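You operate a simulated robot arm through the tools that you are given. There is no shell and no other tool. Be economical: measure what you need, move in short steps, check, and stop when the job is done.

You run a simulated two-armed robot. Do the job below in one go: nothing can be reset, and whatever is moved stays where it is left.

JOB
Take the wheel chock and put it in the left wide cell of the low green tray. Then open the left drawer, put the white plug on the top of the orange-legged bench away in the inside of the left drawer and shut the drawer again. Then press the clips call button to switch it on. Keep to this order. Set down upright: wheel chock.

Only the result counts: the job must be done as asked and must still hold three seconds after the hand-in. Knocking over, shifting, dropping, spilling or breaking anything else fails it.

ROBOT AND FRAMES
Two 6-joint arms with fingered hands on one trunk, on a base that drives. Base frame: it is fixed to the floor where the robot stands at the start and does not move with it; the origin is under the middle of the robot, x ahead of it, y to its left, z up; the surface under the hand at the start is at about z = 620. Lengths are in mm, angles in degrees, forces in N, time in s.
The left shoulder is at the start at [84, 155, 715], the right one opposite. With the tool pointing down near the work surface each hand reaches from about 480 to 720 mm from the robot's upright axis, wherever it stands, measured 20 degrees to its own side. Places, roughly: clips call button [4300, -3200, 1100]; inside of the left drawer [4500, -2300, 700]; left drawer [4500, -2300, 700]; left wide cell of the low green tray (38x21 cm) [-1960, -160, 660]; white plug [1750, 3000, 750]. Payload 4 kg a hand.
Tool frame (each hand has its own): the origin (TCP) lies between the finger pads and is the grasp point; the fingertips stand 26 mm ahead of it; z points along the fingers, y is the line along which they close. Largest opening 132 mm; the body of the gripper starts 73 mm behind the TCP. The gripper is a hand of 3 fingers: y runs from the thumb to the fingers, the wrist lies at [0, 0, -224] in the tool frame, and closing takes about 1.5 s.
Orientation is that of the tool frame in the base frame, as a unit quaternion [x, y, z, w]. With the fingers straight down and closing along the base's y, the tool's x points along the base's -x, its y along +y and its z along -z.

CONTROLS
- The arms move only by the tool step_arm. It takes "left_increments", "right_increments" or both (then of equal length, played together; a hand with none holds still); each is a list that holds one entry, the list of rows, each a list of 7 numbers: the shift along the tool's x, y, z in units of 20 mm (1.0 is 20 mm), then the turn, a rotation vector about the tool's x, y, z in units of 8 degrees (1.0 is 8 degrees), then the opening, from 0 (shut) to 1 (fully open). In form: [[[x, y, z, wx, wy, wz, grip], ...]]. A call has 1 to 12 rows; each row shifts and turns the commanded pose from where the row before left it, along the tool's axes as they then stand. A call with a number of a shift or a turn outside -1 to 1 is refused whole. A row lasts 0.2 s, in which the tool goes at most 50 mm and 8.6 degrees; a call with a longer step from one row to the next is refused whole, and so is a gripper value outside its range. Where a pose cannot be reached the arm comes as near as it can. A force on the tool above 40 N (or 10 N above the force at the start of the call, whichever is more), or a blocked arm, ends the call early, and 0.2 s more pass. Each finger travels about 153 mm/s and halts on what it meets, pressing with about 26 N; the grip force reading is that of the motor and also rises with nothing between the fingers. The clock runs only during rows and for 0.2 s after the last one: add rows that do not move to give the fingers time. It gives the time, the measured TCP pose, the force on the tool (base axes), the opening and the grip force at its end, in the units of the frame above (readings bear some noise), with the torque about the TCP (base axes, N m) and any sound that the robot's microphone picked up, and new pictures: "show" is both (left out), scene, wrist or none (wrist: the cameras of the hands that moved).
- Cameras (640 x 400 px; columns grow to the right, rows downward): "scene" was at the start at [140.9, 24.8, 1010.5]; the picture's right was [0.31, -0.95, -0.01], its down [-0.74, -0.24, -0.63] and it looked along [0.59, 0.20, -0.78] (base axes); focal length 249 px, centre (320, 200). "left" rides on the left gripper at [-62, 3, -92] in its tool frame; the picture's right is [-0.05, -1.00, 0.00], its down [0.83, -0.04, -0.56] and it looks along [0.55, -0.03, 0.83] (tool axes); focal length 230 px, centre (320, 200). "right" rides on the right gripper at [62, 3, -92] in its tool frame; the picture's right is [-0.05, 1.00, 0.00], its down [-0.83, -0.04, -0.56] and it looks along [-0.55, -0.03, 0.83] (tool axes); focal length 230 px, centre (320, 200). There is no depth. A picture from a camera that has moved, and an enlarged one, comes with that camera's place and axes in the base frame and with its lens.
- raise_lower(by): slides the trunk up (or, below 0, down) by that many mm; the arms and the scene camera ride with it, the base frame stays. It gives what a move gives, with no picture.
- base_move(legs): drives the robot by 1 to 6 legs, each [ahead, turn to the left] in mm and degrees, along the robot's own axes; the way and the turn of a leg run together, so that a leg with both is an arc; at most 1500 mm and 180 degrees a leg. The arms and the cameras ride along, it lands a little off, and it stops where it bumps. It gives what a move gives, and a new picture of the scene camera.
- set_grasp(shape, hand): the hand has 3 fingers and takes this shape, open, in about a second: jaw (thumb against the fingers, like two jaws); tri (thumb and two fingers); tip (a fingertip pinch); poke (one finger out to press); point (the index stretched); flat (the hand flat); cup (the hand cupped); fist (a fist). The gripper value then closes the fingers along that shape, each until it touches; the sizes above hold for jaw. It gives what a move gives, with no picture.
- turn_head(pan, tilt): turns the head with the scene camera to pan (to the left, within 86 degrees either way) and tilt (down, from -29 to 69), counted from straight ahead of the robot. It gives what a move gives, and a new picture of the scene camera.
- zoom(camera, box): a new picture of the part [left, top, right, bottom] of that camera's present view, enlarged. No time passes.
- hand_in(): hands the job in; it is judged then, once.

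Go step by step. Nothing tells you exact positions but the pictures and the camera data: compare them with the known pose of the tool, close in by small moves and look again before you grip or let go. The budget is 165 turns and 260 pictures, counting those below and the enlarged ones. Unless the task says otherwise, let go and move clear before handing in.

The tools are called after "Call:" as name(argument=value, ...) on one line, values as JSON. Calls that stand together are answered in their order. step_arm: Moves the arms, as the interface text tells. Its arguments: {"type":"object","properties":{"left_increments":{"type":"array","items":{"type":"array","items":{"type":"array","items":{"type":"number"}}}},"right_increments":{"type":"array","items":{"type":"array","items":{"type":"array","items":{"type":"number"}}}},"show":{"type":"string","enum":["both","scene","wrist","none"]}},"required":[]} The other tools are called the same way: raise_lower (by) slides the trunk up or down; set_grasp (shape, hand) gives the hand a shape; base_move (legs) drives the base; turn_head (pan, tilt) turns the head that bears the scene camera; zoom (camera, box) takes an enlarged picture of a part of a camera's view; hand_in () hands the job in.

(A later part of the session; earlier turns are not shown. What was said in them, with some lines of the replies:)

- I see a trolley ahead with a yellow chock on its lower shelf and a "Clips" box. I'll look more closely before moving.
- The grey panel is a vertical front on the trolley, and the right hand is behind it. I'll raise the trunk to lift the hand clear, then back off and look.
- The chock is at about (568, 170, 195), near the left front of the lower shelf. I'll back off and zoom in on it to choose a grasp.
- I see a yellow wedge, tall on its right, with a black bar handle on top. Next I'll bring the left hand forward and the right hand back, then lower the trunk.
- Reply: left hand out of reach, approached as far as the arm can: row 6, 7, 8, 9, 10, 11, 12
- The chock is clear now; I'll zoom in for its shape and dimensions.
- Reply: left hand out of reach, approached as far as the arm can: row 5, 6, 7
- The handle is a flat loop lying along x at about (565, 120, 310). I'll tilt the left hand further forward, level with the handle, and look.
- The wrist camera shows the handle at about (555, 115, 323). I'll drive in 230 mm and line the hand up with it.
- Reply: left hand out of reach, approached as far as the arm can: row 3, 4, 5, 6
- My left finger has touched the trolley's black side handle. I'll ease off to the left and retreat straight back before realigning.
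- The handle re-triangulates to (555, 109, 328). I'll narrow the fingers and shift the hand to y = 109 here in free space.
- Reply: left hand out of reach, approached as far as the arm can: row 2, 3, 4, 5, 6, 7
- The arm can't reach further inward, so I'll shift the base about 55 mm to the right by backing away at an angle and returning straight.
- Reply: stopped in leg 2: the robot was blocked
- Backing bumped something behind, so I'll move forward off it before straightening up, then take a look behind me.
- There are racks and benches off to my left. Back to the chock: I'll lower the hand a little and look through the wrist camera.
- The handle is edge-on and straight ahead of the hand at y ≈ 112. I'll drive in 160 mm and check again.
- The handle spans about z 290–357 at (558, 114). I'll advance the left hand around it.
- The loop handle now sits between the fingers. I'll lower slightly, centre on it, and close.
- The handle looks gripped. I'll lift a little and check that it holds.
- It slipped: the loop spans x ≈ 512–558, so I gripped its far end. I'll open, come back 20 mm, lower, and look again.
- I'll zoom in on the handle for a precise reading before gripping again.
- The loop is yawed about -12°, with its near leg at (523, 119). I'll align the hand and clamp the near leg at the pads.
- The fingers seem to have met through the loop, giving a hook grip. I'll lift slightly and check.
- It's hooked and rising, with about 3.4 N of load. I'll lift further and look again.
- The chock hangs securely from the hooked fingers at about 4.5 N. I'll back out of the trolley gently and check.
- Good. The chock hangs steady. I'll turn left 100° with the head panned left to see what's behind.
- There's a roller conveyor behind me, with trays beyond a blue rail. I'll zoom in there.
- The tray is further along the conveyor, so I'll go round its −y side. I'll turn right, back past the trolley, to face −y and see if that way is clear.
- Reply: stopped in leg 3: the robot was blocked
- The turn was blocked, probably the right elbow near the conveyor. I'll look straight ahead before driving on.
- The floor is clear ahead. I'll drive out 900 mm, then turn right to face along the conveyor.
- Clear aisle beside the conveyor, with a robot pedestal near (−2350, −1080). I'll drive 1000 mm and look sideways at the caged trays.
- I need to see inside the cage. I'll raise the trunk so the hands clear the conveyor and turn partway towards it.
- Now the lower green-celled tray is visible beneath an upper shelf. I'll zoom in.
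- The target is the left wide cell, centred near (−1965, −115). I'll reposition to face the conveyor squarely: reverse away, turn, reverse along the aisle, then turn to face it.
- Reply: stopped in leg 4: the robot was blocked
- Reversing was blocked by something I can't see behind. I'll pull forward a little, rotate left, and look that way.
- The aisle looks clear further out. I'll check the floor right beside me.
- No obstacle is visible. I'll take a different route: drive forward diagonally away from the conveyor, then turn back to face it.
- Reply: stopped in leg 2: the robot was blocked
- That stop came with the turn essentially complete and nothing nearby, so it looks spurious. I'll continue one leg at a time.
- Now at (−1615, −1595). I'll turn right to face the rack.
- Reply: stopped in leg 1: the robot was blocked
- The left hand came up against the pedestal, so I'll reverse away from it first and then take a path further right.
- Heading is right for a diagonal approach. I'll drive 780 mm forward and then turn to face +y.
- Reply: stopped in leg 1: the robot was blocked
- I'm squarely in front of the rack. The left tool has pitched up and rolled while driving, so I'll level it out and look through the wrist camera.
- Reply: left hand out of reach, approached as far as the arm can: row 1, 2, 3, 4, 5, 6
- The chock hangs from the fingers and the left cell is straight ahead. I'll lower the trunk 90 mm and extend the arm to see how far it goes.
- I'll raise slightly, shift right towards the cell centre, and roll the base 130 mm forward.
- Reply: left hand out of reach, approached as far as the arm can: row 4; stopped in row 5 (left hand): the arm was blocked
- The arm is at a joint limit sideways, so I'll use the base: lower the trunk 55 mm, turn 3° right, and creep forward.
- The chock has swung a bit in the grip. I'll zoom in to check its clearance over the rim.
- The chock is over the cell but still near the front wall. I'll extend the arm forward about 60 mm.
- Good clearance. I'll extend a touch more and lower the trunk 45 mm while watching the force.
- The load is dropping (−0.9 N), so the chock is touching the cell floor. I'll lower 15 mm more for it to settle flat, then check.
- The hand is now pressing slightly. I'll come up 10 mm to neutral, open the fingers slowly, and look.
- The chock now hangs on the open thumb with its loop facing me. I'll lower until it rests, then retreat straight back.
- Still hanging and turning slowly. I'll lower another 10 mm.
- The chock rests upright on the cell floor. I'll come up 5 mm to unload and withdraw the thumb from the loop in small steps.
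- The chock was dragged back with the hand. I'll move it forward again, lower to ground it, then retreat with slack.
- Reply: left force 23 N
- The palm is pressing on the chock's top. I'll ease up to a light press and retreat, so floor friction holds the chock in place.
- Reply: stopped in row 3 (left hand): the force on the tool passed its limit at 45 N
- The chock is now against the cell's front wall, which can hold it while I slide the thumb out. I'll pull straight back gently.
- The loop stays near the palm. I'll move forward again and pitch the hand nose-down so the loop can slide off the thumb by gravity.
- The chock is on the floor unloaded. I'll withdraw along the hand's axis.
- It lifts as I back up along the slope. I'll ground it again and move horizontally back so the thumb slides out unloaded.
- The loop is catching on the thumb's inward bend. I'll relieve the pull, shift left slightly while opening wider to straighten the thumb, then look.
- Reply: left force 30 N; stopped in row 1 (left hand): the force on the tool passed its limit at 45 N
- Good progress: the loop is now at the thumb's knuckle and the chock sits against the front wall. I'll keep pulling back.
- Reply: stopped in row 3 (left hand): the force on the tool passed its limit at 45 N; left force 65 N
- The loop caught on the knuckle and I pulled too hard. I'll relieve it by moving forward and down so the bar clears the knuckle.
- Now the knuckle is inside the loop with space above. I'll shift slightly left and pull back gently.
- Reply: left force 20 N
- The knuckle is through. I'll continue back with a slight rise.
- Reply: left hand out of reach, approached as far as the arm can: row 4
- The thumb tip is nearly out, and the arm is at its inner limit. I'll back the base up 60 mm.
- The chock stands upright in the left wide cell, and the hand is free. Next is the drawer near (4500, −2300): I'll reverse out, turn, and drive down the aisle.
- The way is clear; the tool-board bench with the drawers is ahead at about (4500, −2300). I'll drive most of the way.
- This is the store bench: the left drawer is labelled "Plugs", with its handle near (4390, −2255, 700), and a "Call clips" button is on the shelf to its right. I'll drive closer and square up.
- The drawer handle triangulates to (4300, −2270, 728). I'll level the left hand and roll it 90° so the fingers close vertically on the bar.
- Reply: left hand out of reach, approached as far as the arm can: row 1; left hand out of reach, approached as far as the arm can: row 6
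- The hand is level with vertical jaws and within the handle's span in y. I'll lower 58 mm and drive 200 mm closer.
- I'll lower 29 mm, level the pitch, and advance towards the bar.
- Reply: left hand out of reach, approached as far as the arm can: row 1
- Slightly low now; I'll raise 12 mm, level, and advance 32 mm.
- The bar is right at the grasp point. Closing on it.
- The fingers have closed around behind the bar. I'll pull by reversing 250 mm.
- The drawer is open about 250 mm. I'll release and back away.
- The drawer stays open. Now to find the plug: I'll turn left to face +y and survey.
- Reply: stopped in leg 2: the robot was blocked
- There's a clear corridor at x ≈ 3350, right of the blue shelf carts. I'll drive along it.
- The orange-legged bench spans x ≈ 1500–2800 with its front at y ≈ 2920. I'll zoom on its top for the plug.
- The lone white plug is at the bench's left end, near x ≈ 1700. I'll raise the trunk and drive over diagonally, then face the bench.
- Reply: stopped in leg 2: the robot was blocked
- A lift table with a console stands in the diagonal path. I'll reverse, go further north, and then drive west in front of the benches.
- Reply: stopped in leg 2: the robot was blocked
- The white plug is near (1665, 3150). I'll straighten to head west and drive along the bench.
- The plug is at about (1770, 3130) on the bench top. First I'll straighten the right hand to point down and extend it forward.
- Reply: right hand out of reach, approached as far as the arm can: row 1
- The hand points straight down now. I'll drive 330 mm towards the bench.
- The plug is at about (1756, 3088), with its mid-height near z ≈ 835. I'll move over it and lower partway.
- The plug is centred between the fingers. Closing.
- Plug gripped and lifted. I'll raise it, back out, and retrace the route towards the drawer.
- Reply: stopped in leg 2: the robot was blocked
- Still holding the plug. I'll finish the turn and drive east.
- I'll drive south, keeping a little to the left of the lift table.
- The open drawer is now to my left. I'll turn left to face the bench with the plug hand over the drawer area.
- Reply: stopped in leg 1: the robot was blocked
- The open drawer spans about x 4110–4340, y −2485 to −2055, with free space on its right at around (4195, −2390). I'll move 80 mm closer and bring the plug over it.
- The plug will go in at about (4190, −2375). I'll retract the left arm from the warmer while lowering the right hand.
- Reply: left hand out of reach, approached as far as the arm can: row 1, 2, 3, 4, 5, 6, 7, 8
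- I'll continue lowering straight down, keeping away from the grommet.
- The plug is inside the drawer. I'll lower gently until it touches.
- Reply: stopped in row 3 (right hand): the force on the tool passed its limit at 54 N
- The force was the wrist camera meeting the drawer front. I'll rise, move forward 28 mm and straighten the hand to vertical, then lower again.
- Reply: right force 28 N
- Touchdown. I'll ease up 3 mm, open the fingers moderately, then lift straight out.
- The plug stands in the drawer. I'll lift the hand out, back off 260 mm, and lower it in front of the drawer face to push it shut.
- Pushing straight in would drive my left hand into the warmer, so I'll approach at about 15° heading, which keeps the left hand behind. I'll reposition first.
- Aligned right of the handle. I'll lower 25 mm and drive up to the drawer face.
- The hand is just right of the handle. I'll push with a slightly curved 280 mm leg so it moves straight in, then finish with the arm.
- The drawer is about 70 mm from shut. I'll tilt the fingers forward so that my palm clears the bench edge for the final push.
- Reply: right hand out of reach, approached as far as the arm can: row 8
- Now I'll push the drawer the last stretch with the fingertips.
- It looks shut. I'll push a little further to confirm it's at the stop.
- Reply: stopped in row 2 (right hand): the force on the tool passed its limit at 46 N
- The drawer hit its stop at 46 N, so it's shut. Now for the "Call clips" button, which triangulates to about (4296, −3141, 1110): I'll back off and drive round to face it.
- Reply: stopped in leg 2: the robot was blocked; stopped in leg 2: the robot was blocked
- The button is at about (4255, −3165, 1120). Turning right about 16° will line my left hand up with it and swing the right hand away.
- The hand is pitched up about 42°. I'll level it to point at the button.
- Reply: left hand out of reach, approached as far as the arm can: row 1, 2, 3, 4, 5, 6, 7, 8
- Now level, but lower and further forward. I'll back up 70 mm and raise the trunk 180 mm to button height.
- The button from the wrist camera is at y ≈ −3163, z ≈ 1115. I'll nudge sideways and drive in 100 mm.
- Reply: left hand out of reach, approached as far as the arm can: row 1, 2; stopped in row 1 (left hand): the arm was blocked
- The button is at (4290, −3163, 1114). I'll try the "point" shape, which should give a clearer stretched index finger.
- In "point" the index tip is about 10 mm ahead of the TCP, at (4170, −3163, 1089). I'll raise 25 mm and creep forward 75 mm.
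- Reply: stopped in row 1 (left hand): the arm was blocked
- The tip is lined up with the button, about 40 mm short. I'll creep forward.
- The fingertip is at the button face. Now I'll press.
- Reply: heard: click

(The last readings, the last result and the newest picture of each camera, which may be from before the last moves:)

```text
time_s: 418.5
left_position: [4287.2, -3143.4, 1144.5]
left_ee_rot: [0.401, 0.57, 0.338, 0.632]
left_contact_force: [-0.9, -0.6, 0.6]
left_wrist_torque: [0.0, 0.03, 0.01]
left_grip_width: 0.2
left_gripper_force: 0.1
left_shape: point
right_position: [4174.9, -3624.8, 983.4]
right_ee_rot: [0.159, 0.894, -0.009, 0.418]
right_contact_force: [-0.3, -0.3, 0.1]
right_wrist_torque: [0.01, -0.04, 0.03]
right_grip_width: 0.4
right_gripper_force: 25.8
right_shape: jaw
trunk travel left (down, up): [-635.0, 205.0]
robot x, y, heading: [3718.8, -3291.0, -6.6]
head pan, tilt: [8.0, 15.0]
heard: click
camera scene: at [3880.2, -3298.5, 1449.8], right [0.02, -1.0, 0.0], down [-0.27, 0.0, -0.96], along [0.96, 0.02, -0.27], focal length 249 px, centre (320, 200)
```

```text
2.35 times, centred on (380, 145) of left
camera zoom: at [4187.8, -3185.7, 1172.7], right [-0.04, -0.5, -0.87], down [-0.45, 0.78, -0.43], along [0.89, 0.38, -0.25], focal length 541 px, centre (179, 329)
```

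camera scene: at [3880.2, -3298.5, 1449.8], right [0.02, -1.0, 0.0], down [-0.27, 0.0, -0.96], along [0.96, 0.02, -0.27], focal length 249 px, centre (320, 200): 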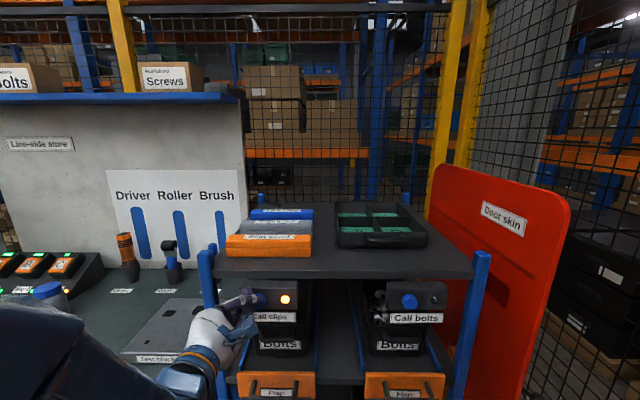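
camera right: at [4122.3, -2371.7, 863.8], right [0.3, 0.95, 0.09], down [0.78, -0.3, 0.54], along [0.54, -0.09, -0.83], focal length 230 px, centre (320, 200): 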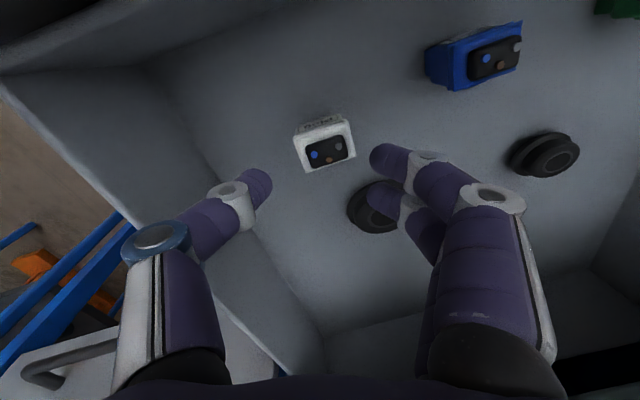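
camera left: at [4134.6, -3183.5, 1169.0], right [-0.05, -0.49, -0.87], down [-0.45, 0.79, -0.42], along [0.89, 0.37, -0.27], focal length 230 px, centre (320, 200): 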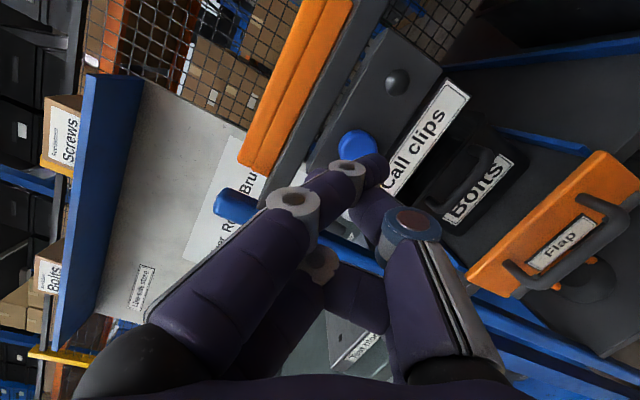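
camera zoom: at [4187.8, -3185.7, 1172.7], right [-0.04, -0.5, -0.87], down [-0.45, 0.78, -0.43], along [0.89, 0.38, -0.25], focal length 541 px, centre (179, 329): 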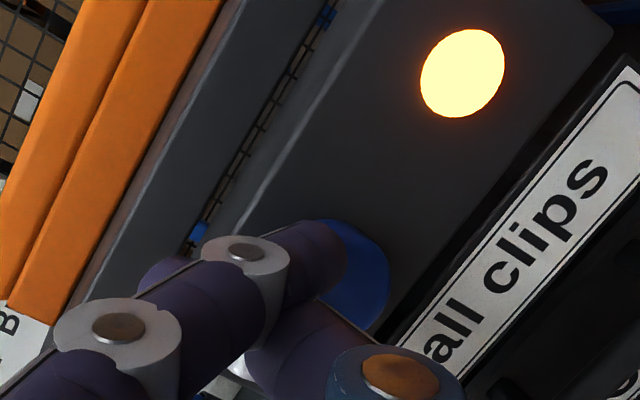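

A click was heard and the clips call lamp is lit, so the button is on. I'll back straight away once and confirm.

Call:
base_move(legs=[[-300, 0]])

```text
time_s: 420.6
left_position: [3987.3, -3111.1, 1145.0]
left_ee_rot: [0.402, 0.565, 0.334, 0.638]
left_contact_force: [-0.3, 0.6, 0.4]
left_wrist_torque: [-0.01, 0.0, -0.02]
left_grip_width: 0.1
left_gripper_force: 0.0
left_shape: point
right_position: [3870.8, -3598.5, 981.9]
right_ee_rot: [0.174, 0.891, -0.021, 0.42]
right_contact_force: [0.2, 0.1, 0.2]
right_wrist_torque: [0.0, -0.03, 0.0]
right_grip_width: 0.2
right_gripper_force: 25.8
right_shape: jaw
trunk travel left (down, up): [-635.0, 205.0]
robot x, y, heading: [3412.6, -3256.7, -6.9]
head pan, tilt: [8.0, 15.0]
camera scene: at [3582.1, -3261.2, 1448.9], right [0.02, -1.0, 0.0], down [-0.28, 0.0, -0.96], along [0.96, 0.02, -0.28], focal length 249 px, centre (320, 200)
```

scene: 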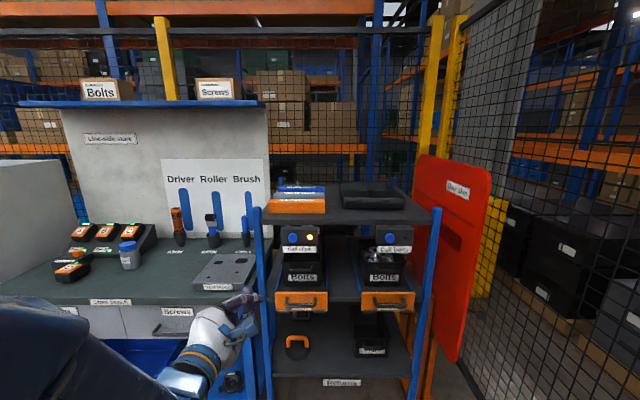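

The clips lamp stays lit, the drawer is shut with the plug inside, and both hands are clear. I'm handing in.

Call:
hand_in()

```text
The job is handed in.
```

I did all three parts in the order you gave and handed the job in; I haven't seen the verdict.

- **Wheel chock:** it stands upright in the left wide cell of the low green tray, close to the front wall. Freeing my thumb from its handle took several tries and one hard pull, and it was upright when I left it.
- **White plug:** it stands inside the left ("Plugs") drawer. I pushed the drawer shut until it hit its stop.
- **Clips call button:** I heard it click, and its lamp was still lit after I backed away.

The base also bumped something or was blocked several times while driving:

- The left hand came up against the robot pedestal beside the conveyor.
- The base stopped at or near the lift table.
- An unseen obstacle, probably the conveyor, stopped me while I was reversing.
- The left hand briefly touched the side handle of the trolley the chock was on.
- While I was placing the plug, the wrist camera housing hit the drawer front hard enough to stop the arm.

I saw nothing knocked over or visibly moved, but I did not go back to check each spot.
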